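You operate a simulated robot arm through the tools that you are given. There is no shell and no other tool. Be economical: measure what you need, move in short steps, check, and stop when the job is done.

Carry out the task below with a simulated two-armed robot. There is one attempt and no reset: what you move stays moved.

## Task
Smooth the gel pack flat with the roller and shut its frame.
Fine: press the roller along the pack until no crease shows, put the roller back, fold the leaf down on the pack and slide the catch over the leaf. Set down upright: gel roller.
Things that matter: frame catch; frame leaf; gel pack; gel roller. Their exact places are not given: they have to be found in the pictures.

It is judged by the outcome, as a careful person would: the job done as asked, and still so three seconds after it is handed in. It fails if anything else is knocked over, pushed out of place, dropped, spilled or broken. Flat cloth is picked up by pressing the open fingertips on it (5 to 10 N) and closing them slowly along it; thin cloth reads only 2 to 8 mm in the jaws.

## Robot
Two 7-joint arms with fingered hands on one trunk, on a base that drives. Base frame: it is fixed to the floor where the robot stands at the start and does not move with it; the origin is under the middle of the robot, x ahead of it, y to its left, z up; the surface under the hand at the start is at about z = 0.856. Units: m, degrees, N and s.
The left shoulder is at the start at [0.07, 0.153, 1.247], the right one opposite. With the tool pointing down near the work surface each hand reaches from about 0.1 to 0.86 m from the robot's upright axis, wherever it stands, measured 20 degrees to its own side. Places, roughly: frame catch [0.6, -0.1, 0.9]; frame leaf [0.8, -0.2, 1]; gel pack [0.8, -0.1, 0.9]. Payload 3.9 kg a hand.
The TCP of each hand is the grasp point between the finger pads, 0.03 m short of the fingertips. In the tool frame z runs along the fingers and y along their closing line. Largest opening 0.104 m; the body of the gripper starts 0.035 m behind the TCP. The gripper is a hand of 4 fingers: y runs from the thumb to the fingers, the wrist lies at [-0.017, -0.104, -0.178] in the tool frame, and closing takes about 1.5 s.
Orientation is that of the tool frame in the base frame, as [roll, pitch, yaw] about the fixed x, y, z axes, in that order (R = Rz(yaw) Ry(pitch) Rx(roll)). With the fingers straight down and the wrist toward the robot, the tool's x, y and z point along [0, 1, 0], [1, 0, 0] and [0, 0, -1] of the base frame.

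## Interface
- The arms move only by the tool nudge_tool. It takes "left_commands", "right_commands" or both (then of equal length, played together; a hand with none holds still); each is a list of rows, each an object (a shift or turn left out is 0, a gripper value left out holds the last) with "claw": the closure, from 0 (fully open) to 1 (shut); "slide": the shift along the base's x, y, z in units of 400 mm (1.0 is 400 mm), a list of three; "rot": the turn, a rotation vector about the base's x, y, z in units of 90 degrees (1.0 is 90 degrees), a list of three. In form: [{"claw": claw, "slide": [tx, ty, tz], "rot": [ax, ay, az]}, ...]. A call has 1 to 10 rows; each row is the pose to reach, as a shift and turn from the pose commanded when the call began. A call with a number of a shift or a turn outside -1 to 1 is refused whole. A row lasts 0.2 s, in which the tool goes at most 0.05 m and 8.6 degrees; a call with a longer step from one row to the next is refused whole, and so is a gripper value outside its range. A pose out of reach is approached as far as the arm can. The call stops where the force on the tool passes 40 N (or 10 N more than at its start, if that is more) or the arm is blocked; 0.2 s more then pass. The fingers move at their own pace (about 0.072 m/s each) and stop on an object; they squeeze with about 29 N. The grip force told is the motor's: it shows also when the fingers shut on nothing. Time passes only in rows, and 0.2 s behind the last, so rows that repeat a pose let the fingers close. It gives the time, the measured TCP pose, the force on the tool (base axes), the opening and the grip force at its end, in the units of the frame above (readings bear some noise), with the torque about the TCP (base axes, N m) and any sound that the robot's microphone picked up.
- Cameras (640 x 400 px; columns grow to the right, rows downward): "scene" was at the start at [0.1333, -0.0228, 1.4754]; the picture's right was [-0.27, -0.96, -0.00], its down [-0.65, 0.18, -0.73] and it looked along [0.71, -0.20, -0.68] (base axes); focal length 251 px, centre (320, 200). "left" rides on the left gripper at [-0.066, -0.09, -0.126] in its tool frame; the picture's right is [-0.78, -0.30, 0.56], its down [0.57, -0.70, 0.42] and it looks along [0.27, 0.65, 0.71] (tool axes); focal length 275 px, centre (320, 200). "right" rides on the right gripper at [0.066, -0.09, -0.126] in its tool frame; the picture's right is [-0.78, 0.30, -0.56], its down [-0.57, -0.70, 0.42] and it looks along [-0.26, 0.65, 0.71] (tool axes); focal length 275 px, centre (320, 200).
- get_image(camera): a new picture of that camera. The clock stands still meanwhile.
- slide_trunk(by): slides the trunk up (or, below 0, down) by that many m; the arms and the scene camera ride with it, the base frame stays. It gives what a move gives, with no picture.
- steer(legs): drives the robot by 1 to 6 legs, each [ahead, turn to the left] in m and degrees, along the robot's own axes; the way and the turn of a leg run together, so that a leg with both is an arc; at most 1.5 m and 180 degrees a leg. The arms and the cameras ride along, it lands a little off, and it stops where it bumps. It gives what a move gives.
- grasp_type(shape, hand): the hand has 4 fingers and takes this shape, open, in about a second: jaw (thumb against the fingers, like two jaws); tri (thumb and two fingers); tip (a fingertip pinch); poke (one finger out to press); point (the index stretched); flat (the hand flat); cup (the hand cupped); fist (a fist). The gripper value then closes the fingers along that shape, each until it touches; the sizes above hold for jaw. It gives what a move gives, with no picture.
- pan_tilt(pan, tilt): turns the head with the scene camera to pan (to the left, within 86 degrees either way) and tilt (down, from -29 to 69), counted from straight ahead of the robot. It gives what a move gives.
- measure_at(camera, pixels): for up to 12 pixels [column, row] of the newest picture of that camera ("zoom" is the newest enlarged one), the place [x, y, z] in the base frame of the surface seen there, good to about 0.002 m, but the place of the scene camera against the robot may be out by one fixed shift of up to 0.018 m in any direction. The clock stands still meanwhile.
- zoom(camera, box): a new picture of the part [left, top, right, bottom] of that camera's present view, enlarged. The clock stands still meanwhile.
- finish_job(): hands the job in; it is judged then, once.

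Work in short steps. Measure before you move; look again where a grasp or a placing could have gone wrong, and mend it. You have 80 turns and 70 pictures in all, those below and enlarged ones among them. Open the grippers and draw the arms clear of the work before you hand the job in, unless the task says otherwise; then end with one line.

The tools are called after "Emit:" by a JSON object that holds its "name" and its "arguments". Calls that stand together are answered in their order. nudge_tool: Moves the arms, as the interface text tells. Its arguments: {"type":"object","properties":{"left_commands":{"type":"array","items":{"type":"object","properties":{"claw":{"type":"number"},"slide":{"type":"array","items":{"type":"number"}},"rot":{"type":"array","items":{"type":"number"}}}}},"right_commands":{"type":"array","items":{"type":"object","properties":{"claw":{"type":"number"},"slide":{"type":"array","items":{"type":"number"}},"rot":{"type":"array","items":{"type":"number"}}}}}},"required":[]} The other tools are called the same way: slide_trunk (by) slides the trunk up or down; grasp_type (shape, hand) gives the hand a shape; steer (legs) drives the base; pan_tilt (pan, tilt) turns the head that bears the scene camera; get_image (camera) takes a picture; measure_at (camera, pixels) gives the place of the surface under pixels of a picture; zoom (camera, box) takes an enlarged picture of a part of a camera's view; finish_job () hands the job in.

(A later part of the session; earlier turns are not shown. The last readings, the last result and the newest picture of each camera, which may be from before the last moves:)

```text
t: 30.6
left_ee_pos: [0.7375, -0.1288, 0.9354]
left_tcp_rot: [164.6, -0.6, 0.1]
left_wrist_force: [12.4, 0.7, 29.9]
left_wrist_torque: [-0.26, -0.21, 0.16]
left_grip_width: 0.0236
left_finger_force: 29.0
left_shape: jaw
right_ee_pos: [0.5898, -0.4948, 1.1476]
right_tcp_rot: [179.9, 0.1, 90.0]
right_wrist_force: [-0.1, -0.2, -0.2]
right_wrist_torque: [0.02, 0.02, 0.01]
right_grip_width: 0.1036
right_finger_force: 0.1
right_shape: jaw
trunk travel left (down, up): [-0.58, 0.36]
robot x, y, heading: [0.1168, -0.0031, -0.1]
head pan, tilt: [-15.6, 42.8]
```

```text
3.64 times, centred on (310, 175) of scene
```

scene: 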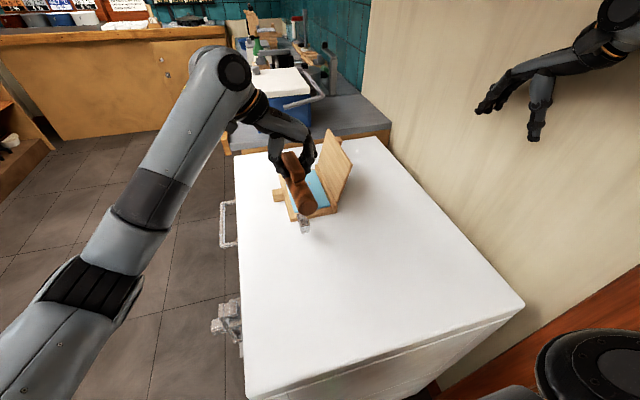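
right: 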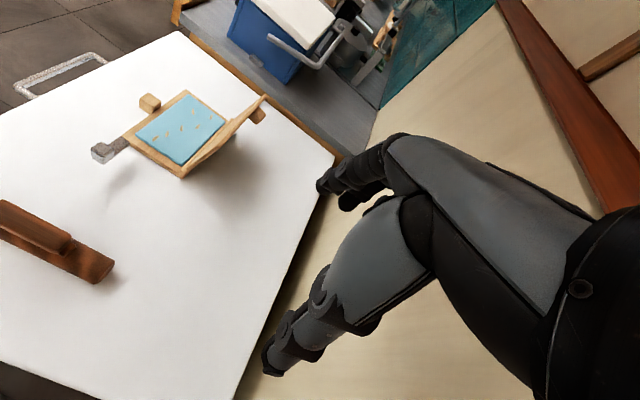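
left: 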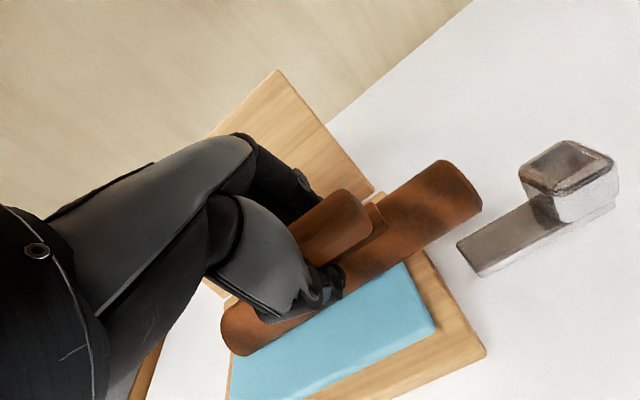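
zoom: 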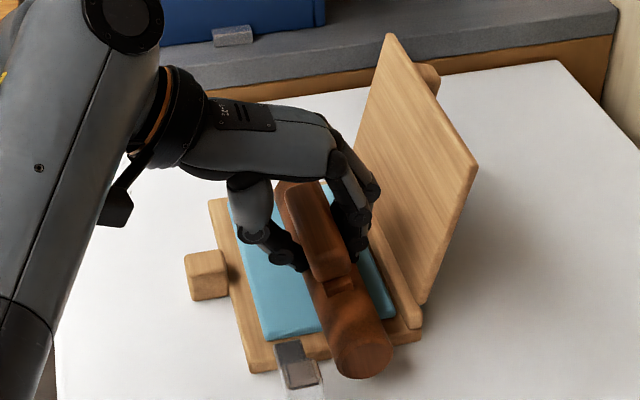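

The call was refused for too long a step; I repeat with shorter steps.

Emit:
{"name": "nudge_tool", "arguments": {"left_commands": [{"slide": [0.005, 0, 0.05]}, {"slide": [0.01, 0, 0.15]}, {"slide": [0.02, 0.06, 0.23]}, {"slide": [0.02, 0.15, 0.25]}, {"slide": [0.02, 0.2, 0.25]}, {"slide": [0.02, 0.2, 0.25]}]}}

Emit:
{"name": "zoom", "arguments": {"camera": "scene", "box": [250, 120, 370, 230]}}

Emit:
{"name": "get_image", "arguments": {"camera": "left"}}

```text
t: 32.0
left_ee_pos: [0.7468, -0.0504, 1.0326]
left_tcp_rot: [165.0, -0.3, 0.0]
left_wrist_force: [0.0, -0.7, -3.8]
left_wrist_torque: [0.06, 0.0, -0.01]
left_grip_width: 0.0228
left_finger_force: 29.0
left_shape: jaw
right_ee_pos: [0.5928, -0.4951, 1.1449]
right_tcp_rot: [179.9, 0.1, 90.0]
right_wrist_force: [0.5, -1.0, 0.9]
right_wrist_torque: [-0.02, 0.05, 0.02]
right_grip_width: 0.104
right_finger_force: 0.1
right_shape: jaw
trunk travel left (down, up): [-0.58, 0.36]
robot x, y, heading: [0.1153, -0.0013, 0.3]
head pan, tilt: [-15.6, 42.8]
```

```text
3.64 times, centred on (310, 175) of scene
```

zoom: 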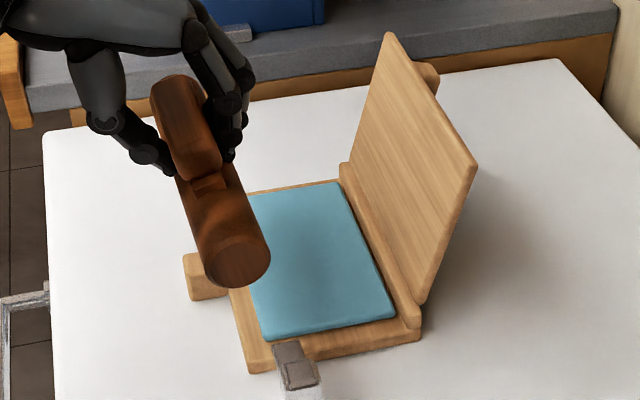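

```text
39 pictures are left
```

left: 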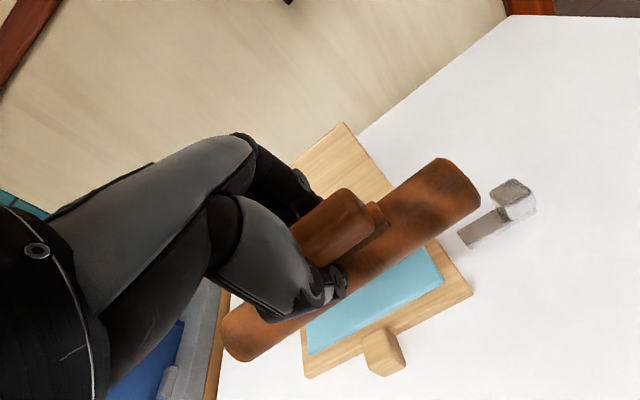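

The pack is smooth with no creases left. To return the roller I raise the trunk and back the base off 0.12 m.

Emit:
{"name": "slide_trunk", "arguments": {"by": 0.12}}

Emit:
{"name": "steer", "arguments": {"legs": [[-0.115, 0]]}}

```text
t: 33.5
left_ee_pos: [0.7477, -0.0495, 1.1497]
left_tcp_rot: [164.9, -0.3, 0.2]
left_wrist_force: [0.8, -0.4, -4.7]
left_wrist_torque: [0.04, 0.02, 0.0]
left_grip_width: 0.0228
left_finger_force: 28.8
left_shape: jaw
right_ee_pos: [0.5929, -0.4953, 1.2638]
right_tcp_rot: [179.9, 0.1, 89.9]
right_wrist_force: [0.8, 0.5, -0.9]
right_wrist_torque: [-0.01, -0.02, 0.01]
right_grip_width: 0.1038
right_finger_force: 0.1
right_shape: jaw
trunk travel left (down, up): [-0.7, 0.24]
robot x, y, heading: [0.117, -0.0019, 0.1]
head pan, tilt: [-15.6, 42.8]
```

```text
t: 34.7
left_ee_pos: [0.634, -0.0502, 1.1514]
left_tcp_rot: [164.9, -0.3, 0.1]
left_wrist_force: [0.3, 0.3, -4.3]
left_wrist_torque: [0.03, 0.03, 0.02]
left_grip_width: 0.023
left_finger_force: 28.9
left_shape: jaw
right_ee_pos: [0.4795, -0.4942, 1.2651]
right_tcp_rot: [-180.0, 0.1, 89.9]
right_wrist_force: [0.2, -0.8, 0.5]
right_wrist_torque: [0.01, 0.0, 0.0]
right_grip_width: 0.1039
right_finger_force: 0.1
right_shape: jaw
trunk travel left (down, up): [-0.7, 0.24]
robot x, y, heading: [0.002, 0.0009, 0.4]
head pan, tilt: [-15.6, 42.8]
```

I remove the tilt while moving a bit back, then turn +90° about z over two calls.

Emit:
{"name": "nudge_tool", "arguments": {"left_commands": [{"rot": [0.085, 0, 0], "slide": [-0.08, -0.04, 0]}, {"rot": [0.167, 0, 0], "slide": [-0.16, -0.08, 0]}, {"rot": [0.167, 0, 0], "slide": [-0.16, -0.08, 0]}]}}

Emit:
{"name": "nudge_tool", "arguments": {"left_commands": [{"rot": [0, 0, 0.09], "slide": [-0.02, -0.01, -0.02]}, {"rot": [0, 0, 0.18], "slide": [-0.04, -0.02, -0.04]}, {"rot": [0, 0, 0.27], "slide": [-0.06, -0.03, -0.06]}, {"rot": [0, 0, 0.36], "slide": [-0.08, -0.04, -0.08]}, {"rot": [0, 0, 0.45], "slide": [-0.1, -0.05, -0.1]}, {"rot": [0, 0, 0.54], "slide": [-0.12, -0.06, -0.12]}, {"rot": [0, 0, 0.63], "slide": [-0.14, -0.07, -0.14]}, {"rot": [0, 0, 0.72], "slide": [-0.16, -0.08, -0.16]}, {"rot": [0, 0, 0.81], "slide": [-0.18, -0.08, -0.18]}, {"rot": [0, 0, 0.9], "slide": [-0.2, -0.08, -0.2]}]}}

```text
t: 35.5
left_ee_pos: [0.569, -0.0826, 1.1513]
left_tcp_rot: [179.9, -0.4, 0.1]
left_wrist_force: [0.2, 0.0, -5.2]
left_wrist_torque: [-0.02, 0.03, -0.02]
left_grip_width: 0.0227
left_finger_force: 29.0
left_shape: jaw
right_ee_pos: [0.4773, -0.495, 1.2662]
right_tcp_rot: [179.9, 0.0, 89.9]
right_wrist_force: [0.0, 0.1, 0.5]
right_wrist_torque: [-0.03, -0.03, -0.01]
right_grip_width: 0.1037
right_finger_force: 0.1
right_shape: jaw
trunk travel left (down, up): [-0.7, 0.24]
robot x, y, heading: [0.0001, -0.005, 0.3]
head pan, tilt: [-15.6, 42.8]
```

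```text
t: 37.7
left_ee_pos: [0.4885, -0.1149, 1.0735]
left_tcp_rot: [179.8, -0.6, 81.2]
left_wrist_force: [-0.9, -0.1, -4.6]
left_wrist_torque: [-0.06, -0.02, -0.01]
left_grip_width: 0.0231
left_finger_force: 28.7
left_shape: jaw
right_ee_pos: [0.4775, -0.4962, 1.2645]
right_tcp_rot: [179.9, 0.0, 89.9]
right_wrist_force: [-0.1, 0.6, -0.4]
right_wrist_torque: [0.01, 0.0, -0.02]
right_grip_width: 0.1038
right_finger_force: 0.3
right_shape: jaw
trunk travel left (down, up): [-0.7, 0.24]
robot x, y, heading: [0.0024, -0.0048, 0.3]
head pan, tilt: [-15.6, 42.8]
```

I finish the turn, then look at how level the roller is in the hand.

Emit:
{"name": "nudge_tool", "arguments": {"left_commands": [{"rot": [-0.003, 0, 0.05], "slide": [-0.015, 0, -0.05]}, {"rot": [-0.006, 0, 0.097], "slide": [-0.03, 0.0, -0.15]}, {"rot": [-0.006, 0, 0.097], "slide": [-0.03, 0.0, -0.2]}, {"rot": [-0.006, 0, 0.097], "slide": [-0.03, 0.0, -0.2]}]}}

Emit:
{"name": "get_image", "arguments": {"camera": "left"}}

Emit:
{"name": "get_image", "arguments": {"camera": "scene"}}

```text
t: 38.7
left_ee_pos: [0.4769, -0.1142, 0.9925]
left_tcp_rot: [179.8, 0.1, 89.9]
left_wrist_force: [-0.4, 0.4, -4.7]
left_wrist_torque: [0.01, 0.03, -0.02]
left_grip_width: 0.0229
left_finger_force: 29.3
left_shape: jaw
right_ee_pos: [0.4779, -0.4963, 1.2641]
right_tcp_rot: [179.8, 0.0, 89.9]
right_wrist_force: [0.4, -0.1, 0.0]
right_wrist_torque: [0.0, 0.03, -0.01]
right_grip_width: 0.104
right_finger_force: 0.1
right_shape: jaw
trunk travel left (down, up): [-0.7, 0.24]
robot x, y, heading: [-0.0047, -0.0003, 0.3]
head pan, tilt: [-15.6, 42.8]
```

```text
38 pictures are left
```

left: 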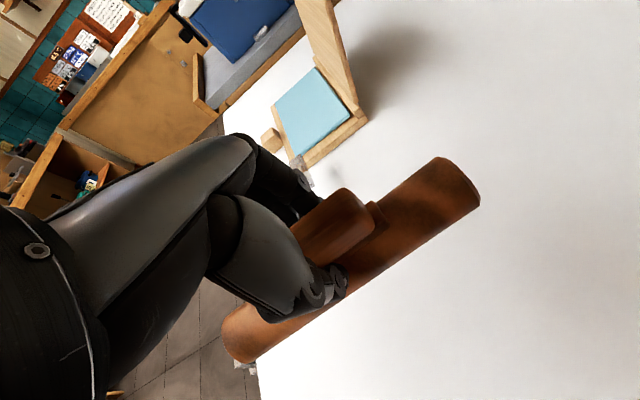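

```text
37 pictures are left
```

scene: 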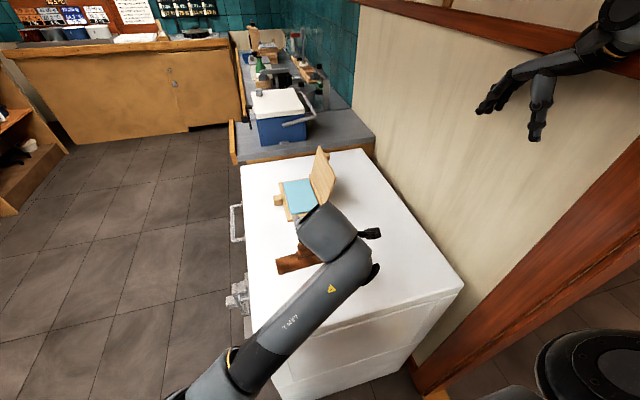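

I measure the roller's ends and handle to judge its tilt and hang.

Emit:
{"name": "measure_at", "arguments": {"camera": "left", "pixels": [[430, 180], [455, 190], [400, 205], [345, 200], [352, 235], [320, 215], [250, 335], [235, 320], [395, 255], [476, 195]]}}

```text
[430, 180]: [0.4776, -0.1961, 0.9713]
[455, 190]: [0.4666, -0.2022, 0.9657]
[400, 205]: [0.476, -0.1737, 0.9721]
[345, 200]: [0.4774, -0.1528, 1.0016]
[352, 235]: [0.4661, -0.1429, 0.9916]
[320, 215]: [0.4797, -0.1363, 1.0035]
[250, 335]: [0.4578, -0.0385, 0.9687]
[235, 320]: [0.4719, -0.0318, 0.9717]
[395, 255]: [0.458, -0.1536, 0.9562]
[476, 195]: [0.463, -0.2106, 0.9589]
```

The roller is level (z 0.9713 vs 0.9717) and aligned with its old spot. I lower about 76 mm to the table, finishing in small steps.

Emit:
{"name": "nudge_tool", "arguments": {"left_commands": [{"slide": [0, 0, -0.08]}, {"slide": [0, 0, -0.15]}, {"slide": [0, 0, -0.18]}, {"slide": [0, 0, -0.185]}, {"slide": [0, 0, -0.19]}, {"slide": [0, 0, -0.1925]}, {"slide": [0, 0, -0.1925]}]}}

```text
t: 40.3
left_ee_pos: [0.482, -0.1042, 0.9157]
left_tcp_rot: [178.8, -1.1, 90.1]
left_wrist_force: [0.7, -7.9, 21.4]
left_wrist_torque: [-0.36, -0.15, -0.06]
left_grip_width: 0.0233
left_finger_force: 28.8
left_shape: jaw
right_ee_pos: [0.4741, -0.4968, 1.2667]
right_tcp_rot: [179.8, 0.0, 89.9]
right_wrist_force: [-0.7, -0.5, -0.9]
right_wrist_torque: [0.01, -0.01, 0.0]
right_grip_width: 0.1039
right_finger_force: 0.0
right_shape: jaw
trunk travel left (down, up): [-0.7, 0.24]
robot x, y, heading: [0.0009, 0.0018, -0.1]
head pan, tilt: [-15.6, 42.8]
```

Contact made with ~25 N and the hand shifted ~10 mm sideways under load. I ease up 3 mm so it comes back to the commanded pose.

Emit:
{"name": "nudge_tool", "arguments": {"left_commands": [{"slide": [0, 0, 0.004]}, {"slide": [0, 0, 0.009]}, {"slide": [0, 0, 0.009]}]}}

```text
t: 41.1
left_ee_pos: [0.4841, -0.094, 0.9144]
left_tcp_rot: [178.4, -2.3, 90.6]
left_wrist_force: [3.7, -5.4, 34.2]
left_wrist_torque: [-0.35, -0.48, -0.08]
left_grip_width: 0.0231
left_finger_force: 28.8
left_shape: jaw
right_ee_pos: [0.475, -0.4957, 1.2663]
right_tcp_rot: [179.7, 0.1, 90.0]
right_wrist_force: [0.5, 0.4, 0.2]
right_wrist_torque: [0.0, 0.02, -0.04]
right_grip_width: 0.1037
right_finger_force: 0.0
right_shape: jaw
trunk travel left (down, up): [-0.7, 0.24]
robot x, y, heading: [-0.0009, -0.0017, 0.3]
head pan, tilt: [-15.6, 42.8]
```

Force rose and it drifts further; the arm is in an odd posture. I lift 30 mm and look.

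Emit:
{"name": "nudge_tool", "arguments": {"left_commands": [{"slide": [0, 0, 0.05]}, {"slide": [0, 0, 0.08]}, {"slide": [0, 0, 0.08]}]}}

Emit:
{"name": "get_image", "arguments": {"camera": "scene"}}

Emit:
{"name": "get_image", "arguments": {"camera": "left"}}

```text
t: 42.1
left_ee_pos: [0.4854, -0.071, 0.918]
left_tcp_rot: [179.9, -5.9, 91.4]
left_wrist_force: [0.3, 0.0, -3.5]
left_wrist_torque: [-0.15, -0.01, -0.01]
left_grip_width: 0.0224
left_finger_force: 29.5
left_shape: jaw
right_ee_pos: [0.4762, -0.4955, 1.2645]
right_tcp_rot: [179.9, 0.1, 89.7]
right_wrist_force: [0.1, -0.2, -0.1]
right_wrist_torque: [-0.02, 0.0, 0.02]
right_grip_width: 0.1039
right_finger_force: 0.0
right_shape: jaw
trunk travel left (down, up): [-0.7, 0.24]
robot x, y, heading: [0.0008, -0.0001, 0.4]
head pan, tilt: [-15.6, 42.8]
stopped in row 3 (left hand): the arm was blocked; the commanded pose is now the measured one
```

```text
36 pictures are left
```

scene: 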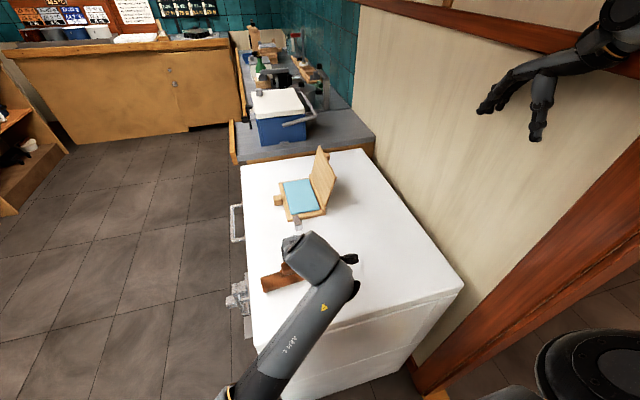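

```text
35 pictures are left
```

left: 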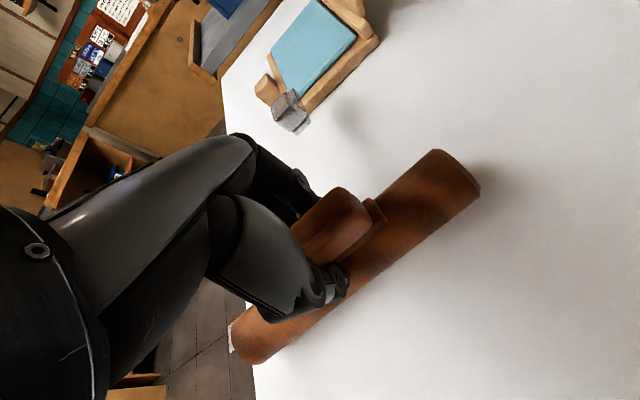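

The forearm seems to foul the table's front edge (elbow low when the hand is close in). I raise the trunk and back off for a straighter arm, then correct the pose.

Emit:
{"name": "slide_trunk", "arguments": {"by": 0.15}}

Emit:
{"name": "steer", "arguments": {"legs": [[-0.12, 0]]}}

Emit:
{"name": "get_image", "arguments": {"camera": "scene"}}

```text
t: 43.8
left_ee_pos: [0.4865, -0.0718, 1.0689]
left_tcp_rot: [179.9, -5.8, 91.3]
left_wrist_force: [0.0, -0.7, -5.1]
left_wrist_torque: [-0.02, -0.02, -0.01]
left_grip_width: 0.0228
left_finger_force: 29.4
left_shape: jaw
right_ee_pos: [0.4765, -0.4957, 1.4149]
right_tcp_rot: [179.8, 0.1, 89.9]
right_wrist_force: [-0.4, -0.3, -0.1]
right_wrist_torque: [-0.04, 0.0, 0.01]
right_grip_width: 0.1039
right_finger_force: 0.0
right_shape: jaw
trunk travel left (down, up): [-0.85, 0.09]
robot x, y, heading: [0.0013, 0.0013, 0.1]
head pan, tilt: [-15.6, 42.8]
```

```text
t: 45.1
left_ee_pos: [0.3685, -0.0722, 1.0672]
left_tcp_rot: [179.9, -6.0, 91.3]
left_wrist_force: [-0.6, 0.0, -4.6]
left_wrist_torque: [-0.02, -0.01, -0.01]
left_grip_width: 0.0227
left_finger_force: 29.1
left_shape: jaw
right_ee_pos: [0.3614, -0.4952, 1.4133]
right_tcp_rot: [-180.0, 0.1, 89.8]
right_wrist_force: [0.4, 0.5, -0.4]
right_wrist_torque: [0.02, 0.01, 0.03]
right_grip_width: 0.1038
right_finger_force: 0.1
right_shape: jaw
trunk travel left (down, up): [-0.85, 0.09]
robot x, y, heading: [-0.1201, 0.0014, 0.4]
head pan, tilt: [-15.6, 42.8]
```

```text
34 pictures are left
```

scene: 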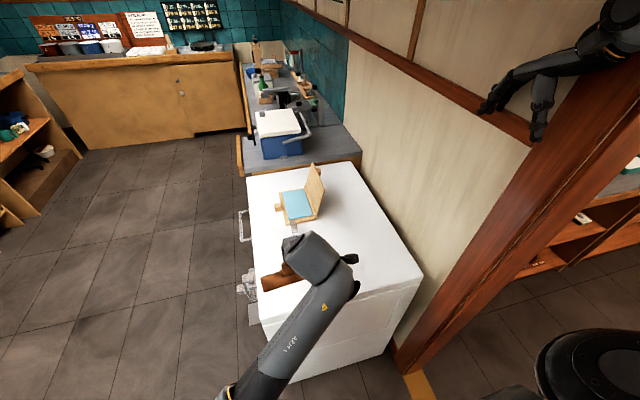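

I straighten the tool and move to above the roller's original spot ([0.476,−0.114], z ≈ 1.0).

Emit:
{"name": "nudge_tool", "arguments": {"left_commands": [{"rot": [-0.033, 0, -0.007], "slide": [0.09, -0.03, 0]}, {"rot": [-0.0656, 0, -0.0144], "slide": [0.18, -0.07, 0]}, {"rot": [-0.0656, 0, -0.0144], "slide": [0.269, -0.105, 0]}, {"rot": [-0.0656, 0, -0.0144], "slide": [0.269, -0.105, -0.1]}, {"rot": [-0.0656, 0, -0.0144], "slide": [0.269, -0.105, -0.17]}, {"rot": [-0.0656, 0, -0.0144], "slide": [0.269, -0.105, -0.17]}]}}

Emit:
{"name": "get_image", "arguments": {"camera": "left"}}

```text
t: 46.4
left_ee_pos: [0.5105, -0.0304, 0.9866]
left_tcp_rot: [177.4, -6.7, 93.9]
left_wrist_force: [-0.1, -0.2, -4.6]
left_wrist_torque: [-0.04, 0.03, -0.01]
left_grip_width: 0.0224
left_finger_force: 28.7
left_shape: jaw
right_ee_pos: [0.3589, -0.4944, 1.4149]
right_tcp_rot: [180.0, 0.1, 89.9]
right_wrist_force: [0.3, 0.0, -0.6]
right_wrist_torque: [0.0, 0.0, 0.02]
right_grip_width: 0.1036
right_finger_force: 0.0
right_shape: jaw
trunk travel left (down, up): [-0.85, 0.09]
robot x, y, heading: [-0.1207, -0.0015, 0.3]
head pan, tilt: [-15.6, 42.8]
stopped in row 6 (left hand): the arm was blocked; the commanded pose is now the measured one
```

```text
33 pictures are left
```

left: 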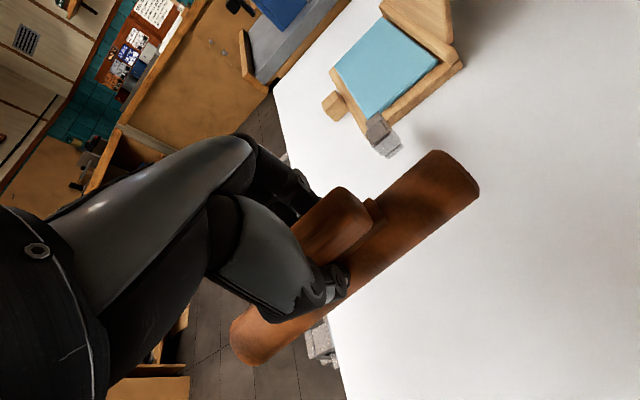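

The hand drifts +y again: the wrist seems at a limit when the left arm crosses over with this yaw. I raise the trunk a little and turn the robot 25° right, so the spot lies in front of the left shoulder.

Emit:
{"name": "slide_trunk", "arguments": {"by": 0.05}}

Emit:
{"name": "steer", "arguments": {"legs": [[0, -25]]}}

```text
t: 47.3
left_ee_pos: [0.5091, -0.0322, 1.0392]
left_tcp_rot: [177.3, -6.7, 93.8]
left_wrist_force: [-0.2, 0.9, -4.7]
left_wrist_torque: [0.02, 0.01, 0.02]
left_grip_width: 0.0225
left_finger_force: 29.1
left_shape: jaw
right_ee_pos: [0.3556, -0.4953, 1.4639]
right_tcp_rot: [179.9, 0.0, 89.8]
right_wrist_force: [0.0, -0.1, -0.4]
right_wrist_torque: [-0.02, 0.01, -0.03]
right_grip_width: 0.1037
right_finger_force: 0.1
right_shape: jaw
trunk travel left (down, up): [-0.9, 0.04]
robot x, y, heading: [-0.1182, -0.0021, 0.2]
head pan, tilt: [-15.6, 42.8]
```

```text
t: 48.2
left_ee_pos: [0.5079, -0.0536, 1.0324]
left_tcp_rot: [177.6, -7.2, 90.9]
left_wrist_force: [0.7, 0.0, -4.2]
left_wrist_torque: [0.0, 0.01, 0.02]
left_grip_width: 0.0223
left_finger_force: 29.0
left_shape: jaw
right_ee_pos: [0.3315, -0.5021, 1.4678]
right_tcp_rot: [179.6, -0.1, 88.2]
right_wrist_force: [6.4, 25.0, 4.5]
right_wrist_torque: [-2.68, 1.03, -0.94]
right_grip_width: 0.1038
right_finger_force: 0.1
right_shape: jaw
trunk travel left (down, up): [-0.9, 0.04]
robot x, y, heading: [-0.1185, -0.002, -2.1]
head pan, tilt: [-15.6, 42.8]
stopped in leg 1: the force on the tool passed its limit at 86 N (the readings are from after the stop); the commanded pose is now the measured one
```

The right hand touched the wall on its side. I turn back 2° and draw the right arm inward.

Emit:
{"name": "steer", "arguments": {"legs": [[0, 2.5]]}}

Emit:
{"name": "nudge_tool", "arguments": {"right_commands": [{"slide": [-0.02, 0.08, 0]}, {"slide": [-0.06, 0.16, 0]}, {"slide": [-0.1, 0.24, 0]}, {"slide": [-0.15, 0.3, 0]}, {"slide": [-0.2, 0.36, 0]}, {"slide": [-0.25, 0.38, 0]}, {"slide": [-0.25, 0.38, 0]}]}}

Emit:
{"name": "get_image", "arguments": {"camera": "scene"}}

```text
t: 49.0
left_ee_pos: [0.5055, -0.0298, 1.0326]
left_tcp_rot: [177.6, -7.3, 93.2]
left_wrist_force: [-0.3, 0.3, -3.9]
left_wrist_torque: [-0.04, 0.0, -0.02]
left_grip_width: 0.0226
left_finger_force: 29.0
left_shape: jaw
right_ee_pos: [0.3493, -0.4914, 1.4636]
right_tcp_rot: [179.8, -0.3, 90.1]
right_wrist_force: [0.7, 0.1, 0.8]
right_wrist_torque: [-0.03, -0.01, 0.0]
right_grip_width: 0.1036
right_finger_force: 0.0
right_shape: jaw
trunk travel left (down, up): [-0.9, 0.04]
robot x, y, heading: [-0.1216, -0.0016, 0.3]
head pan, tilt: [-15.6, 42.8]
```

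```text
t: 50.6
left_ee_pos: [0.5074, -0.0324, 1.0318]
left_tcp_rot: [177.7, -7.5, 93.2]
left_wrist_force: [0.4, -0.8, -5.2]
left_wrist_torque: [-0.01, 0.01, 0.02]
left_grip_width: 0.0225
left_finger_force: 29.1
left_shape: jaw
right_ee_pos: [0.2653, -0.3489, 1.4729]
right_tcp_rot: [-180.0, -0.5, 90.0]
right_wrist_force: [-0.1, -0.2, 0.0]
right_wrist_torque: [0.03, 0.04, 0.01]
right_grip_width: 0.104
right_finger_force: 0.1
right_shape: jaw
right hand out of reach, approached as far as the arm can: row 6, 7
trunk travel left (down, up): [-0.9, 0.04]
robot x, y, heading: [-0.1149, 0.0011, 0.5]
head pan, tilt: [-15.6, 42.8]
```

```text
32 pictures are left
```

scene: 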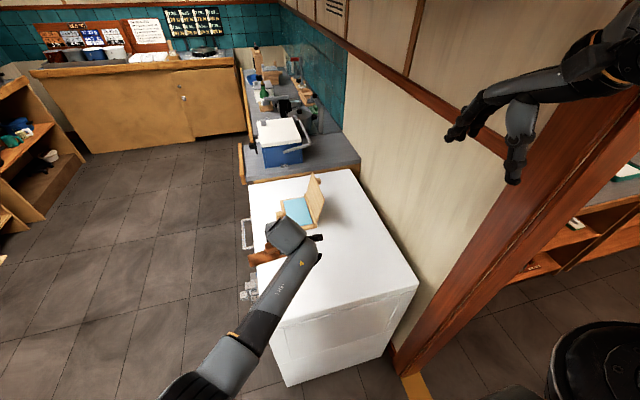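

Right arm is tucked at y −0.35. I turn the robot right by 18°.

Emit:
{"name": "steer", "arguments": {"legs": [[0, -18]]}}

```text
t: 52.0
left_ee_pos: [0.4695, -0.2227, 1.0317]
left_tcp_rot: [177.7, -7.5, 75.5]
left_wrist_force: [0.3, 0.3, -4.6]
left_wrist_torque: [-0.02, 0.02, -0.02]
left_grip_width: 0.0225
left_finger_force: 28.9
left_shape: jaw
right_ee_pos: [0.1419, -0.4478, 1.4722]
right_tcp_rot: [179.9, -0.2, 72.3]
right_wrist_force: [0.6, -0.4, -0.5]
right_wrist_torque: [0.02, 0.01, -0.02]
right_grip_width: 0.1039
right_finger_force: 0.1
right_shape: jaw
trunk travel left (down, up): [-0.9, 0.04]
robot x, y, heading: [-0.1186, -0.0029, -17.5]
head pan, tilt: [-15.6, 42.8]
```

Now I level the tool, yaw back to 90° and shift +y 0.109 m to come above the original spot.

Emit:
{"name": "nudge_tool", "arguments": {"left_commands": [{"rot": [-0.027, 0.012, 0.054], "slide": [0.005, 0.09, 0]}, {"rot": [-0.054, 0.024, 0.108], "slide": [0.01, 0.18, 0]}, {"rot": [-0.08, 0.036, 0.161], "slide": [0.016, 0.27, 0]}, {"rot": [-0.08, 0.036, 0.161], "slide": [0.016, 0.27, 0]}, {"rot": [-0.08, 0.036, 0.161], "slide": [0.016, 0.27, 0]}]}}

```text
t: 53.2
left_ee_pos: [0.4794, -0.1054, 1.0311]
left_tcp_rot: [179.6, -0.9, 90.1]
left_wrist_force: [-0.1, 0.0, -4.3]
left_wrist_torque: [0.02, 0.01, 0.0]
left_grip_width: 0.0224
left_finger_force: 29.0
left_shape: jaw
right_ee_pos: [0.1413, -0.4495, 1.4741]
right_tcp_rot: [180.0, -0.5, 72.4]
right_wrist_force: [-0.6, -0.2, 0.0]
right_wrist_torque: [-0.01, -0.02, -0.01]
right_grip_width: 0.104
right_finger_force: 0.1
right_shape: jaw
trunk travel left (down, up): [-0.9, 0.04]
robot x, y, heading: [-0.1197, -0.0004, -17.4]
head pan, tilt: [-15.6, 42.8]
```

Almost right. I trim y and pitch, then lower with the trunk, which keeps the arm's posture.

Emit:
{"name": "nudge_tool", "arguments": {"left_commands": [{"rot": [-0.01, 0, 0], "slide": [-0.0085, -0.0215, 0]}, {"rot": [-0.01, 0, 0], "slide": [-0.0085, -0.0215, 0]}, {"rot": [-0.01, 0, 0], "slide": [-0.0085, -0.0215, 0]}]}}

Emit:
{"name": "slide_trunk", "arguments": {"by": -0.09}}

Emit:
{"name": "get_image", "arguments": {"camera": "left"}}

```text
t: 54.0
left_ee_pos: [0.479, -0.1037, 1.0273]
left_tcp_rot: [179.3, -0.9, 90.6]
left_wrist_force: [0.2, 0.1, -4.2]
left_wrist_torque: [0.0, -0.01, 0.01]
left_grip_width: 0.0225
left_finger_force: 29.0
left_shape: jaw
right_ee_pos: [0.1404, -0.4495, 1.4746]
right_tcp_rot: [-180.0, -0.3, 72.4]
right_wrist_force: [0.7, -0.2, -1.1]
right_wrist_torque: [-0.05, 0.02, 0.0]
right_grip_width: 0.1041
right_finger_force: 0.0
right_shape: jaw
trunk travel left (down, up): [-0.9, 0.04]
robot x, y, heading: [-0.1188, 0.0013, -17.4]
head pan, tilt: [-15.6, 42.8]
```

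```text
t: 55.3
left_ee_pos: [0.4779, -0.1044, 0.9365]
left_tcp_rot: [179.3, -1.1, 90.3]
left_wrist_force: [0.0, 1.0, -3.8]
left_wrist_torque: [-0.03, 0.0, -0.02]
left_grip_width: 0.0227
left_finger_force: 28.9
left_shape: jaw
right_ee_pos: [0.1405, -0.4482, 1.3836]
right_tcp_rot: [-180.0, -0.4, 72.3]
right_wrist_force: [0.6, 0.3, 0.3]
right_wrist_torque: [0.02, -0.01, -0.01]
right_grip_width: 0.1039
right_finger_force: 0.0
right_shape: jaw
trunk travel left (down, up): [-0.81, 0.13]
robot x, y, heading: [-0.1204, 0.0016, -17.6]
head pan, tilt: [-15.6, 42.8]
```

```text
31 pictures are left
```

left: 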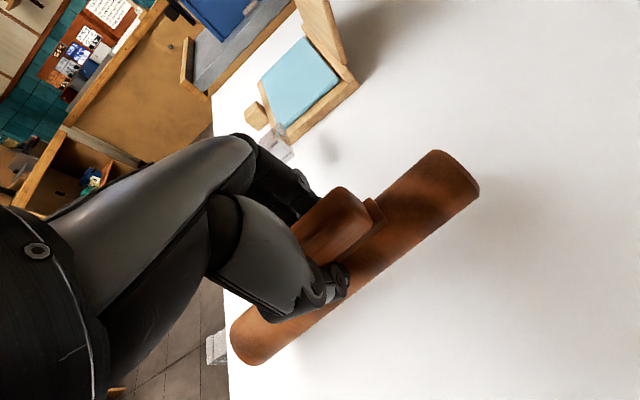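

The hand is 10 mm short in y. I measure how the roller lies in the hand before setting it down.

Emit:
{"name": "measure_at", "arguments": {"camera": "left", "pixels": [[430, 170], [405, 195], [458, 185], [245, 325], [262, 340], [330, 205], [477, 190], [390, 250], [232, 335], [450, 290]]}}

```text
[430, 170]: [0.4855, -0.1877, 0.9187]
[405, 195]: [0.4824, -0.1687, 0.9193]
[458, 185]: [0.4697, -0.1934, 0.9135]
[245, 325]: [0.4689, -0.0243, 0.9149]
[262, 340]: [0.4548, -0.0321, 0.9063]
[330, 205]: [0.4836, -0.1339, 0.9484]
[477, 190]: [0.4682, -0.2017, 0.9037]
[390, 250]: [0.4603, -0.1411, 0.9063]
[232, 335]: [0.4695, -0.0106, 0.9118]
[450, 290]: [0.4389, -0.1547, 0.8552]
```

I turn the base 1° right to bring it ~10 mm in −y, then lower the trunk 20 mm.

Emit:
{"name": "steer", "arguments": {"legs": [[0, -1.0]]}}

Emit:
{"name": "slide_trunk", "arguments": {"by": -0.02}}

```text
t: 56.0
left_ee_pos: [0.4761, -0.1144, 0.9369]
left_tcp_rot: [179.4, -0.9, 89.3]
left_wrist_force: [0.3, 0.0, -4.3]
left_wrist_torque: [-0.02, 0.01, 0.0]
left_grip_width: 0.0225
left_finger_force: 28.7
left_shape: jaw
right_ee_pos: [0.1335, -0.4529, 1.3836]
right_tcp_rot: [180.0, -0.2, 71.4]
right_wrist_force: [0.2, 1.2, 0.0]
right_wrist_torque: [0.01, -0.01, -0.02]
right_grip_width: 0.1037
right_finger_force: 0.0
right_shape: jaw
trunk travel left (down, up): [-0.81, 0.13]
robot x, y, heading: [-0.1201, -0.0015, -18.5]
head pan, tilt: [-15.6, 42.8]
```

```text
t: 56.7
left_ee_pos: [0.4765, -0.1141, 0.9184]
left_tcp_rot: [179.4, -1.0, 89.4]
left_wrist_force: [0.4, -0.2, -2.8]
left_wrist_torque: [0.13, -0.01, -0.06]
left_grip_width: 0.0222
left_finger_force: 28.7
left_shape: jaw
right_ee_pos: [0.1324, -0.4539, 1.3637]
right_tcp_rot: [179.9, -0.3, 71.4]
right_wrist_force: [-0.1, -0.3, 0.7]
right_wrist_torque: [0.0, -0.03, 0.0]
right_grip_width: 0.104
right_finger_force: 0.0
right_shape: jaw
trunk travel left (down, up): [-0.79, 0.15]
robot x, y, heading: [-0.1208, -0.0028, -18.3]
head pan, tilt: [-15.6, 42.8]
```

One end is just touching (torque x 0.13). I lower 3 mm more.

Emit:
{"name": "slide_trunk", "arguments": {"by": -0.003}}

Emit:
{"name": "zoom", "arguments": {"camera": "left", "box": [220, 130, 500, 380]}}

```text
t: 57.2
left_ee_pos: [0.4757, -0.1134, 0.9163]
left_tcp_rot: [179.0, -1.0, 89.4]
left_wrist_force: [-0.5, 1.2, 8.8]
left_wrist_torque: [0.22, -0.01, -0.02]
left_grip_width: 0.0228
left_finger_force: 28.5
left_shape: jaw
right_ee_pos: [0.1326, -0.4535, 1.3623]
right_tcp_rot: [179.9, -0.4, 71.3]
right_wrist_force: [1.2, 0.7, -0.3]
right_wrist_torque: [0.03, 0.01, 0.01]
right_grip_width: 0.104
right_finger_force: 0.0
right_shape: jaw
trunk travel left (down, up): [-0.787, 0.153]
robot x, y, heading: [-0.1168, 0.002, -18.5]
head pan, tilt: [-15.6, 42.8]
```

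```text
1.60 times, centred on (360, 255) of left
```

zoom: 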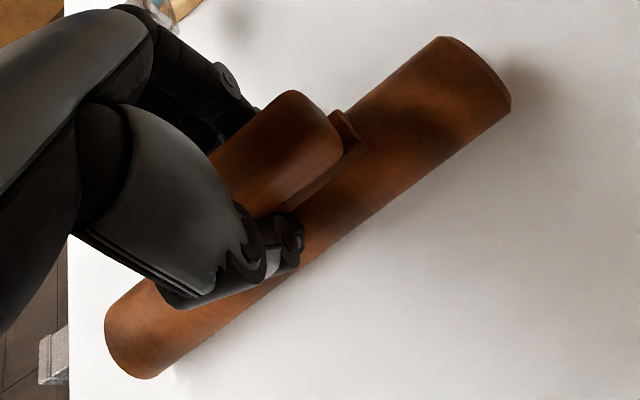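

It rests on the table with ~13 N. I release gently in stages.

Emit:
{"name": "nudge_tool", "arguments": {"left_commands": [{"claw": 0.75}, {"claw": 0.7}, {"claw": 0.6}, {"claw": 0.4}, {"claw": 0.2}, {"claw": 0}, {"claw": 0}, {"claw": 0}, {"claw": 0}]}}

Emit:
{"name": "zoom", "arguments": {"camera": "left", "box": [220, 130, 500, 380]}}

```text
t: 59.2
left_ee_pos: [0.4773, -0.115, 0.9149]
left_tcp_rot: [179.4, -1.1, 89.5]
left_wrist_force: [-0.4, 0.6, 0.1]
left_wrist_torque: [-0.01, 0.04, -0.04]
left_grip_width: 0.1034
left_finger_force: 0.2
left_shape: jaw
right_ee_pos: [0.132, -0.4537, 1.3615]
right_tcp_rot: [180.0, -0.4, 71.3]
right_wrist_force: [-0.2, -0.4, -0.8]
right_wrist_torque: [0.0, -0.04, 0.05]
right_grip_width: 0.104
right_finger_force: 0.0
right_shape: jaw
trunk travel left (down, up): [-0.787, 0.153]
robot x, y, heading: [-0.1168, -0.0004, -18.5]
head pan, tilt: [-15.6, 42.8]
```

```text
1.60 times, centred on (360, 255) of left
```

zoom: 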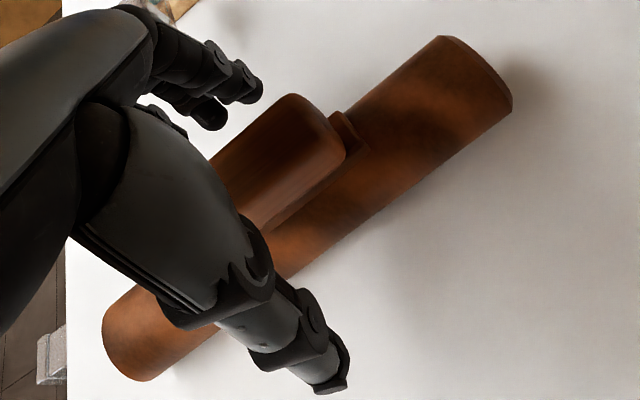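

The roller stands upright, free. I raise the trunk vertically to clear it and then turn back to heading 0.

Emit:
{"name": "slide_trunk", "arguments": {"by": 0.15}}

Emit:
{"name": "steer", "arguments": {"legs": [[0, 18.4]]}}

Emit:
{"name": "get_image", "arguments": {"camera": "scene"}}

```text
t: 61.0
left_ee_pos: [0.4763, -0.1132, 1.0642]
left_tcp_rot: [179.3, -1.1, 89.4]
left_wrist_force: [0.5, 0.3, 0.4]
left_wrist_torque: [0.01, -0.01, -0.02]
left_grip_width: 0.1039
left_finger_force: 0.2
left_shape: jaw
right_ee_pos: [0.1324, -0.4538, 1.5114]
right_tcp_rot: [179.8, -0.5, 71.4]
right_wrist_force: [-0.2, 0.1, -0.5]
right_wrist_torque: [0.02, -0.05, 0.0]
right_grip_width: 0.1036
right_finger_force: 0.0
right_shape: jaw
trunk travel left (down, up): [-0.937, 0.003]
robot x, y, heading: [-0.117, 0.0002, -18.3]
head pan, tilt: [-15.6, 42.8]
```

```text
t: 62.4
left_ee_pos: [0.4818, 0.0774, 1.0641]
left_tcp_rot: [179.2, -1.1, 107.6]
left_wrist_force: [-0.4, 0.7, 0.3]
left_wrist_torque: [0.0, -0.01, 0.02]
left_grip_width: 0.1036
left_finger_force: 0.1
left_shape: jaw
right_ee_pos: [0.2612, -0.3529, 1.512]
right_tcp_rot: [179.9, -0.4, 89.8]
right_wrist_force: [-0.8, 0.1, 0.2]
right_wrist_torque: [0.02, 0.0, -0.01]
right_grip_width: 0.1039
right_finger_force: 0.0
right_shape: jaw
trunk travel left (down, up): [-0.937, 0.003]
robot x, y, heading: [-0.1205, -0.0007, -0.1]
head pan, tilt: [-15.6, 42.8]
```

```text
28 pictures are left
```

scene: 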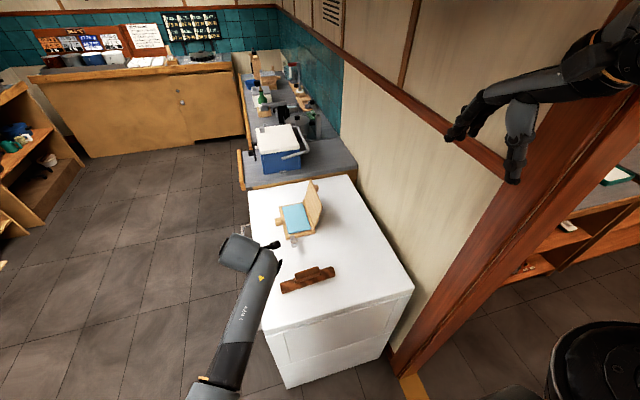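

The roller is back in its place. Next I tuck the left arm up and to the left, lower the trunk to its starting height and drive forward for the leaf.

Emit:
{"name": "nudge_tool", "arguments": {"left_commands": [{"slide": [-0.02, 0.05, 0.1]}, {"slide": [-0.05, 0.1, 0.2]}, {"slide": [-0.08, 0.17, 0.29]}, {"slide": [-0.12, 0.25, 0.36]}, {"slide": [-0.16, 0.33, 0.42]}, {"slide": [-0.2, 0.4, 0.48]}, {"slide": [-0.2, 0.4, 0.5]}]}}

Emit:
{"name": "slide_trunk", "arguments": {"by": -0.237}}

Emit:
{"name": "steer", "arguments": {"legs": [[0.2, 0]]}}

Emit:
{"name": "get_image", "arguments": {"camera": "right"}}

```text
t: 64.0
left_ee_pos: [0.3992, 0.2468, 1.2589]
left_tcp_rot: [179.4, -2.3, 108.0]
left_wrist_force: [0.2, -0.6, -0.8]
left_wrist_torque: [-0.03, 0.02, -0.03]
left_grip_width: 0.1038
left_finger_force: 0.1
left_shape: jaw
right_ee_pos: [0.2618, -0.3515, 1.5111]
right_tcp_rot: [-180.0, -0.4, 89.6]
right_wrist_force: [-0.8, 0.8, 0.1]
right_wrist_torque: [-0.02, -0.01, 0.03]
right_grip_width: 0.1038
right_finger_force: 0.1
right_shape: jaw
trunk travel left (down, up): [-0.937, 0.003]
robot x, y, heading: [-0.1216, -0.0028, -0.1]
head pan, tilt: [-15.6, 42.8]
```

```text
t: 66.5
left_ee_pos: [0.4, 0.2467, 1.0255]
left_tcp_rot: [179.0, -2.2, 108.0]
left_wrist_force: [0.2, 0.7, -0.7]
left_wrist_torque: [0.0, 0.02, 0.0]
left_grip_width: 0.1036
left_finger_force: 0.1
left_shape: jaw
right_ee_pos: [0.2608, -0.3509, 1.2736]
right_tcp_rot: [179.9, -0.5, 89.7]
right_wrist_force: [0.4, -0.5, 0.2]
right_wrist_torque: [0.02, 0.01, 0.0]
right_grip_width: 0.1039
right_finger_force: 0.0
right_shape: jaw
trunk travel left (down, up): [-0.7, 0.24]
robot x, y, heading: [-0.1225, -0.005, -0.3]
head pan, tilt: [-15.6, 42.8]
```

```text
t: 68.0
left_ee_pos: [0.5992, 0.2452, 1.0285]
left_tcp_rot: [178.8, -2.3, 108.0]
left_wrist_force: [1.2, 0.0, -0.4]
left_wrist_torque: [-0.02, -0.01, 0.0]
left_grip_width: 0.1036
left_finger_force: 0.1
left_shape: jaw
right_ee_pos: [0.4589, -0.3522, 1.2755]
right_tcp_rot: [179.8, -0.3, 89.6]
right_wrist_force: [0.0, -0.1, -0.6]
right_wrist_torque: [-0.03, -0.03, -0.03]
right_grip_width: 0.104
right_finger_force: 0.0
right_shape: jaw
trunk travel left (down, up): [-0.7, 0.24]
robot x, y, heading: [0.0795, -0.0043, -0.2]
head pan, tilt: [-15.6, 42.8]
```

```text
27 pictures are left
```

right: 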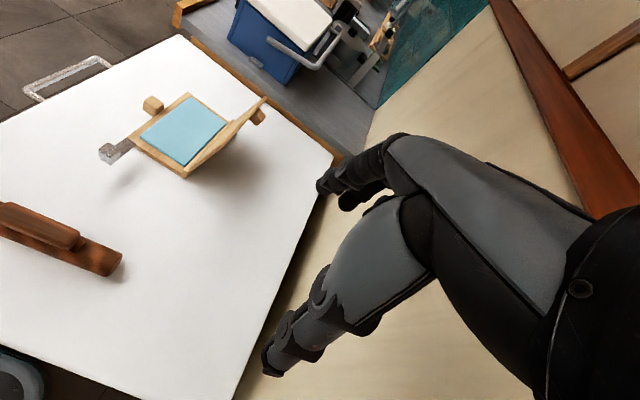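

The frame and roller are in place. I close the right hand and bring it behind the leaf, to about [0.77,−0.36,1.05].

Emit:
{"name": "nudge_tool", "arguments": {"right_commands": [{"claw": 0.3, "slide": [0.08, 0, -0.05]}, {"claw": 0.6, "slide": [0.17, 0, -0.1]}, {"claw": 1, "slide": [0.26, 0, -0.16]}, {"claw": 1, "slide": [0.35, 0, -0.22]}, {"claw": 1, "slide": [0.44, 0, -0.28]}, {"claw": 1, "slide": [0.53, -0.01, -0.34]}, {"claw": 1, "slide": [0.62, -0.02, -0.4]}, {"claw": 1, "slide": [0.7, -0.02, -0.48]}, {"claw": 1, "slide": [0.775, -0.02, -0.56]}, {"claw": 1, "slide": [0.775, -0.02, -0.56]}]}}

Emit:
{"name": "get_image", "arguments": {"camera": "right"}}

Emit:
{"name": "zoom", "arguments": {"camera": "scene", "box": [240, 80, 460, 240]}}

```text
t: 70.2
left_ee_pos: [0.6005, 0.2451, 1.0283]
left_tcp_rot: [178.6, -2.3, 108.0]
left_wrist_force: [-0.1, -0.1, -0.1]
left_wrist_torque: [-0.01, 0.04, 0.0]
left_grip_width: 0.1038
left_finger_force: 0.1
left_shape: jaw
right_ee_pos: [0.7677, -0.3614, 1.0504]
right_tcp_rot: [179.7, -0.3, 89.6]
right_wrist_force: [-0.3, 0.3, -1.0]
right_wrist_torque: [0.0, 0.0, -0.02]
right_grip_width: 0.0
right_finger_force: 29.3
right_shape: jaw
trunk travel left (down, up): [-0.7, 0.24]
robot x, y, heading: [0.0782, -0.0033, -0.3]
head pan, tilt: [-15.6, 42.8]
```

```text
26 pictures are left
```

right: 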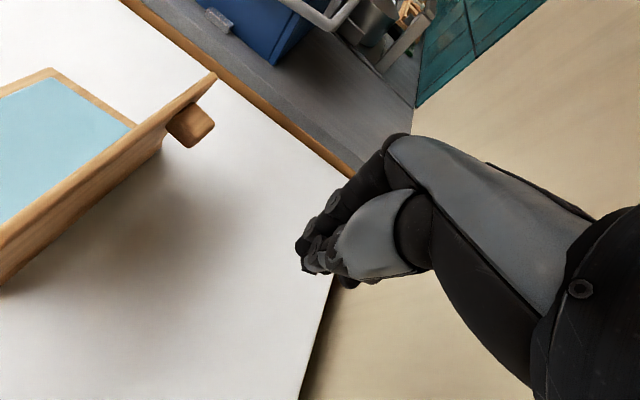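

```text
2.50 times, centred on (350, 160) of scene
```

zoom: 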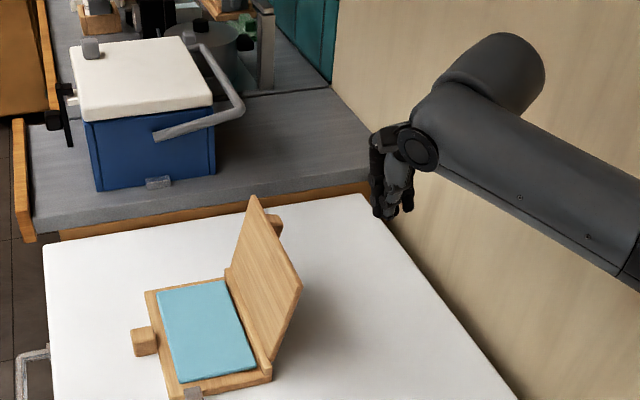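

I measure the leaf's back edge and knob from here.

Emit:
{"name": "measure_at", "arguments": {"camera": "right", "pixels": [[190, 122], [205, 130], [182, 115], [150, 125], [214, 76], [100, 185], [60, 215], [20, 260], [120, 165], [80, 222]]}}

```text
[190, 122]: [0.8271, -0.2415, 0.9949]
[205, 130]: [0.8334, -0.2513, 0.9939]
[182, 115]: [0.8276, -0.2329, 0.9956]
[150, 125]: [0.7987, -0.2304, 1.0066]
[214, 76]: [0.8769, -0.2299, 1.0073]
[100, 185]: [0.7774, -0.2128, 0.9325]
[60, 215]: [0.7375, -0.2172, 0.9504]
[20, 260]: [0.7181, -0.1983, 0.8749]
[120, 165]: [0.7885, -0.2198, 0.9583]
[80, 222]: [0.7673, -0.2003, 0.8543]
```

The leaf back is at y ≈ −0.22 at mid-height; knob at x 0.83. I lower so fingertips are at z ≈ 0.955 and push slowly in +y at x 0.767.

Emit:
{"name": "nudge_tool", "arguments": {"right_commands": [{"slide": [0, 0, -0.08]}, {"slide": [0, 0, -0.1625]}, {"slide": [0, 0.06, -0.1625]}, {"slide": [0, 0.12, -0.1625]}, {"slide": [0, 0.17, -0.1625]}, {"slide": [0, 0.21, -0.1625]}, {"slide": [0, 0.25, -0.1625]}, {"slide": [0, 0.28, -0.1625]}, {"slide": [0, 0.31, -0.1625]}]}}

Emit:
{"name": "get_image", "arguments": {"camera": "right"}}

Emit:
{"name": "zoom", "arguments": {"camera": "scene", "box": [240, 80, 460, 240]}}

```text
t: 72.2
left_ee_pos: [0.6012, 0.2467, 1.0272]
left_tcp_rot: [178.9, -2.3, 107.9]
left_wrist_force: [0.3, 0.6, -0.3]
left_wrist_torque: [0.0, -0.01, -0.01]
left_grip_width: 0.1039
left_finger_force: 0.0
left_shape: jaw
right_ee_pos: [0.7708, -0.2365, 0.9846]
right_tcp_rot: [179.9, -0.3, 89.7]
right_wrist_force: [1.1, -0.7, 0.5]
right_wrist_torque: [0.03, -0.01, -0.04]
right_grip_width: 0.0001
right_finger_force: 29.5
right_shape: jaw
trunk travel left (down, up): [-0.7, 0.24]
robot x, y, heading: [0.0806, -0.0054, -0.4]
head pan, tilt: [-15.6, 42.8]
```

```text
24 pictures are left
```

right: 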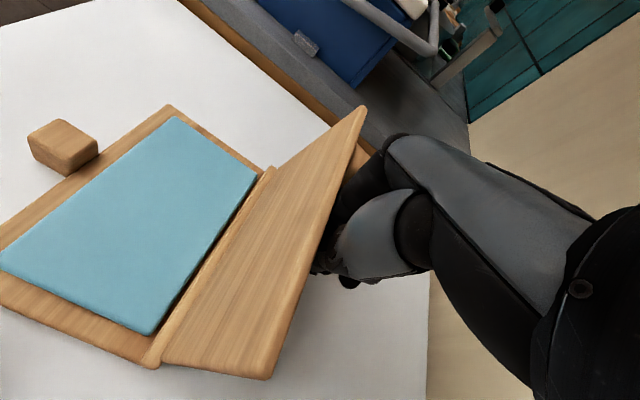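

```text
2.50 times, centred on (350, 160) of scene
```

zoom: 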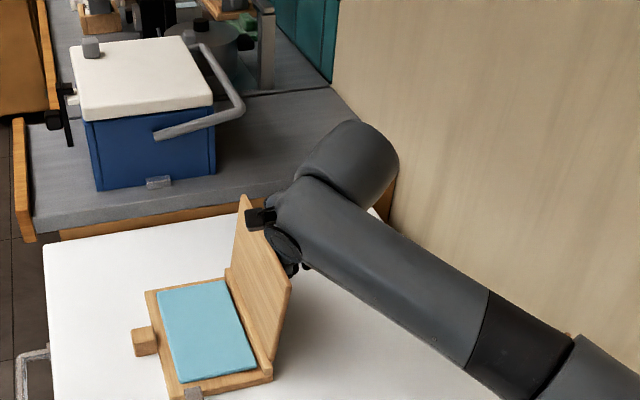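

The leaf has swung toward vertical with little force. I continue pushing +y past vertical.

Emit:
{"name": "nudge_tool", "arguments": {"right_commands": [{"slide": [0, 0.03, 0]}, {"slide": [0, 0.06, 0]}, {"slide": [0, 0.09, 0]}, {"slide": [0, 0.12, 0]}, {"slide": [0, 0.15, 0]}, {"slide": [0, 0.17, 0]}, {"slide": [0, 0.17, 0]}]}}

Emit:
{"name": "get_image", "arguments": {"camera": "right"}}

```text
t: 73.8
left_ee_pos: [0.6004, 0.246, 1.0271]
left_tcp_rot: [178.8, -2.3, 108.0]
left_wrist_force: [0.3, -0.5, 0.0]
left_wrist_torque: [0.02, -0.02, -0.04]
left_grip_width: 0.1039
left_finger_force: 0.0
left_shape: jaw
right_ee_pos: [0.7706, -0.168, 0.9862]
right_tcp_rot: [179.9, -0.3, 89.6]
right_wrist_force: [0.0, 0.1, 0.6]
right_wrist_torque: [0.0, 0.02, 0.0]
right_grip_width: 0.0
right_finger_force: 28.9
right_shape: jaw
trunk travel left (down, up): [-0.7, 0.24]
robot x, y, heading: [0.0803, -0.0023, -0.1]
head pan, tilt: [-15.6, 42.8]
```

```text
22 pictures are left
```

right: 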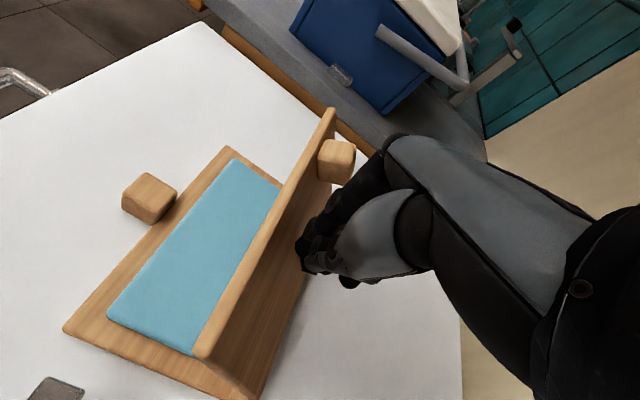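

The leaf is past vertical and follows the hand. I continue in an arc, forward and down.

Emit:
{"name": "nudge_tool", "arguments": {"right_commands": [{"slide": [0, 0.04, 0]}, {"slide": [0, 0.08, -0.01]}, {"slide": [0, 0.11, -0.025]}, {"slide": [0, 0.14, -0.045]}, {"slide": [0, 0.16, -0.065]}, {"slide": [0, 0.175, -0.085]}, {"slide": [0, 0.18, -0.105]}, {"slide": [0, 0.18, -0.12]}, {"slide": [0, 0.18, -0.12]}]}}

Emit:
{"name": "get_image", "arguments": {"camera": "right"}}

Emit:
{"name": "zoom", "arguments": {"camera": "scene", "box": [240, 80, 460, 240]}}

```text
t: 75.8
left_ee_pos: [0.6014, 0.2448, 1.0285]
left_tcp_rot: [178.8, -2.3, 108.0]
left_wrist_force: [0.7, 0.6, -0.5]
left_wrist_torque: [0.0, 0.02, 0.0]
left_grip_width: 0.1034
left_finger_force: 0.1
left_shape: jaw
right_ee_pos: [0.7704, -0.096, 0.9376]
right_tcp_rot: [180.0, -0.2, 89.6]
right_wrist_force: [0.1, 0.5, 0.2]
right_wrist_torque: [-0.02, 0.01, 0.0]
right_grip_width: 0.0
right_finger_force: 29.2
right_shape: jaw
trunk travel left (down, up): [-0.7, 0.24]
robot x, y, heading: [0.0782, 0.0006, -0.1]
head pan, tilt: [-15.6, 42.8]
```

```text
21 pictures are left
```

right: 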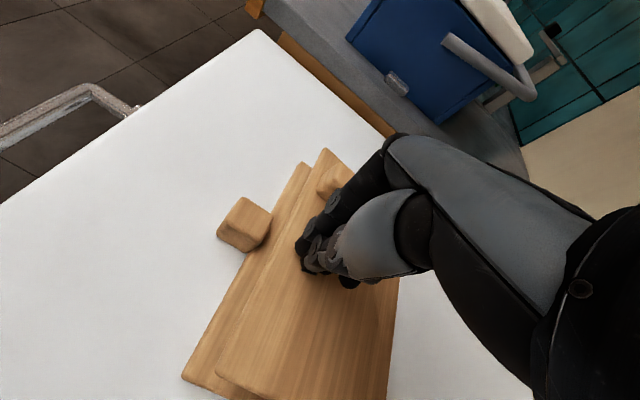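

```text
2.50 times, centred on (350, 160) of scene
```

zoom: 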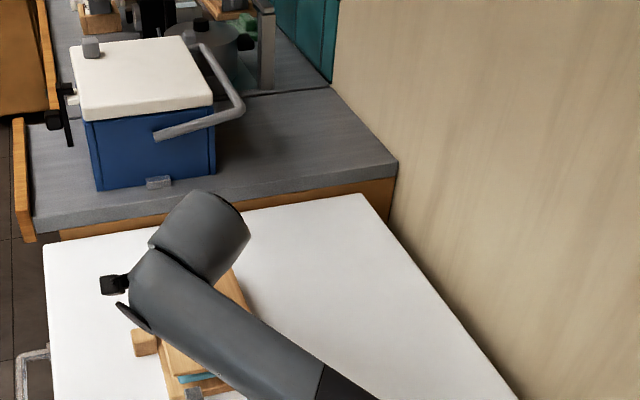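

Nearly flat. I press straight down in small steps until it meets the pack.

Emit:
{"name": "nudge_tool", "arguments": {"right_commands": [{"slide": [0, 0, -0.01]}, {"slide": [0, 0, -0.02]}, {"slide": [0, 0, -0.03]}, {"slide": [0, 0, -0.035]}, {"slide": [0, 0, -0.035]}]}}

```text
t: 77.0
left_ee_pos: [0.6009, 0.2453, 1.028]
left_tcp_rot: [178.8, -2.3, 107.9]
left_wrist_force: [0.3, 0.4, 0.3]
left_wrist_torque: [0.01, -0.02, 0.0]
left_grip_width: 0.1036
left_finger_force: 0.0
left_shape: jaw
right_ee_pos: [0.7699, -0.097, 0.9262]
right_tcp_rot: [179.6, -0.3, 89.6]
right_wrist_force: [4.3, -1.2, 11.6]
right_wrist_torque: [-0.16, -0.14, 0.06]
right_grip_width: 0.0
right_finger_force: 28.9
right_shape: jaw
trunk travel left (down, up): [-0.7, 0.24]
robot x, y, heading: [0.0786, -0.0006, -0.6]
head pan, tilt: [-15.6, 42.8]
```

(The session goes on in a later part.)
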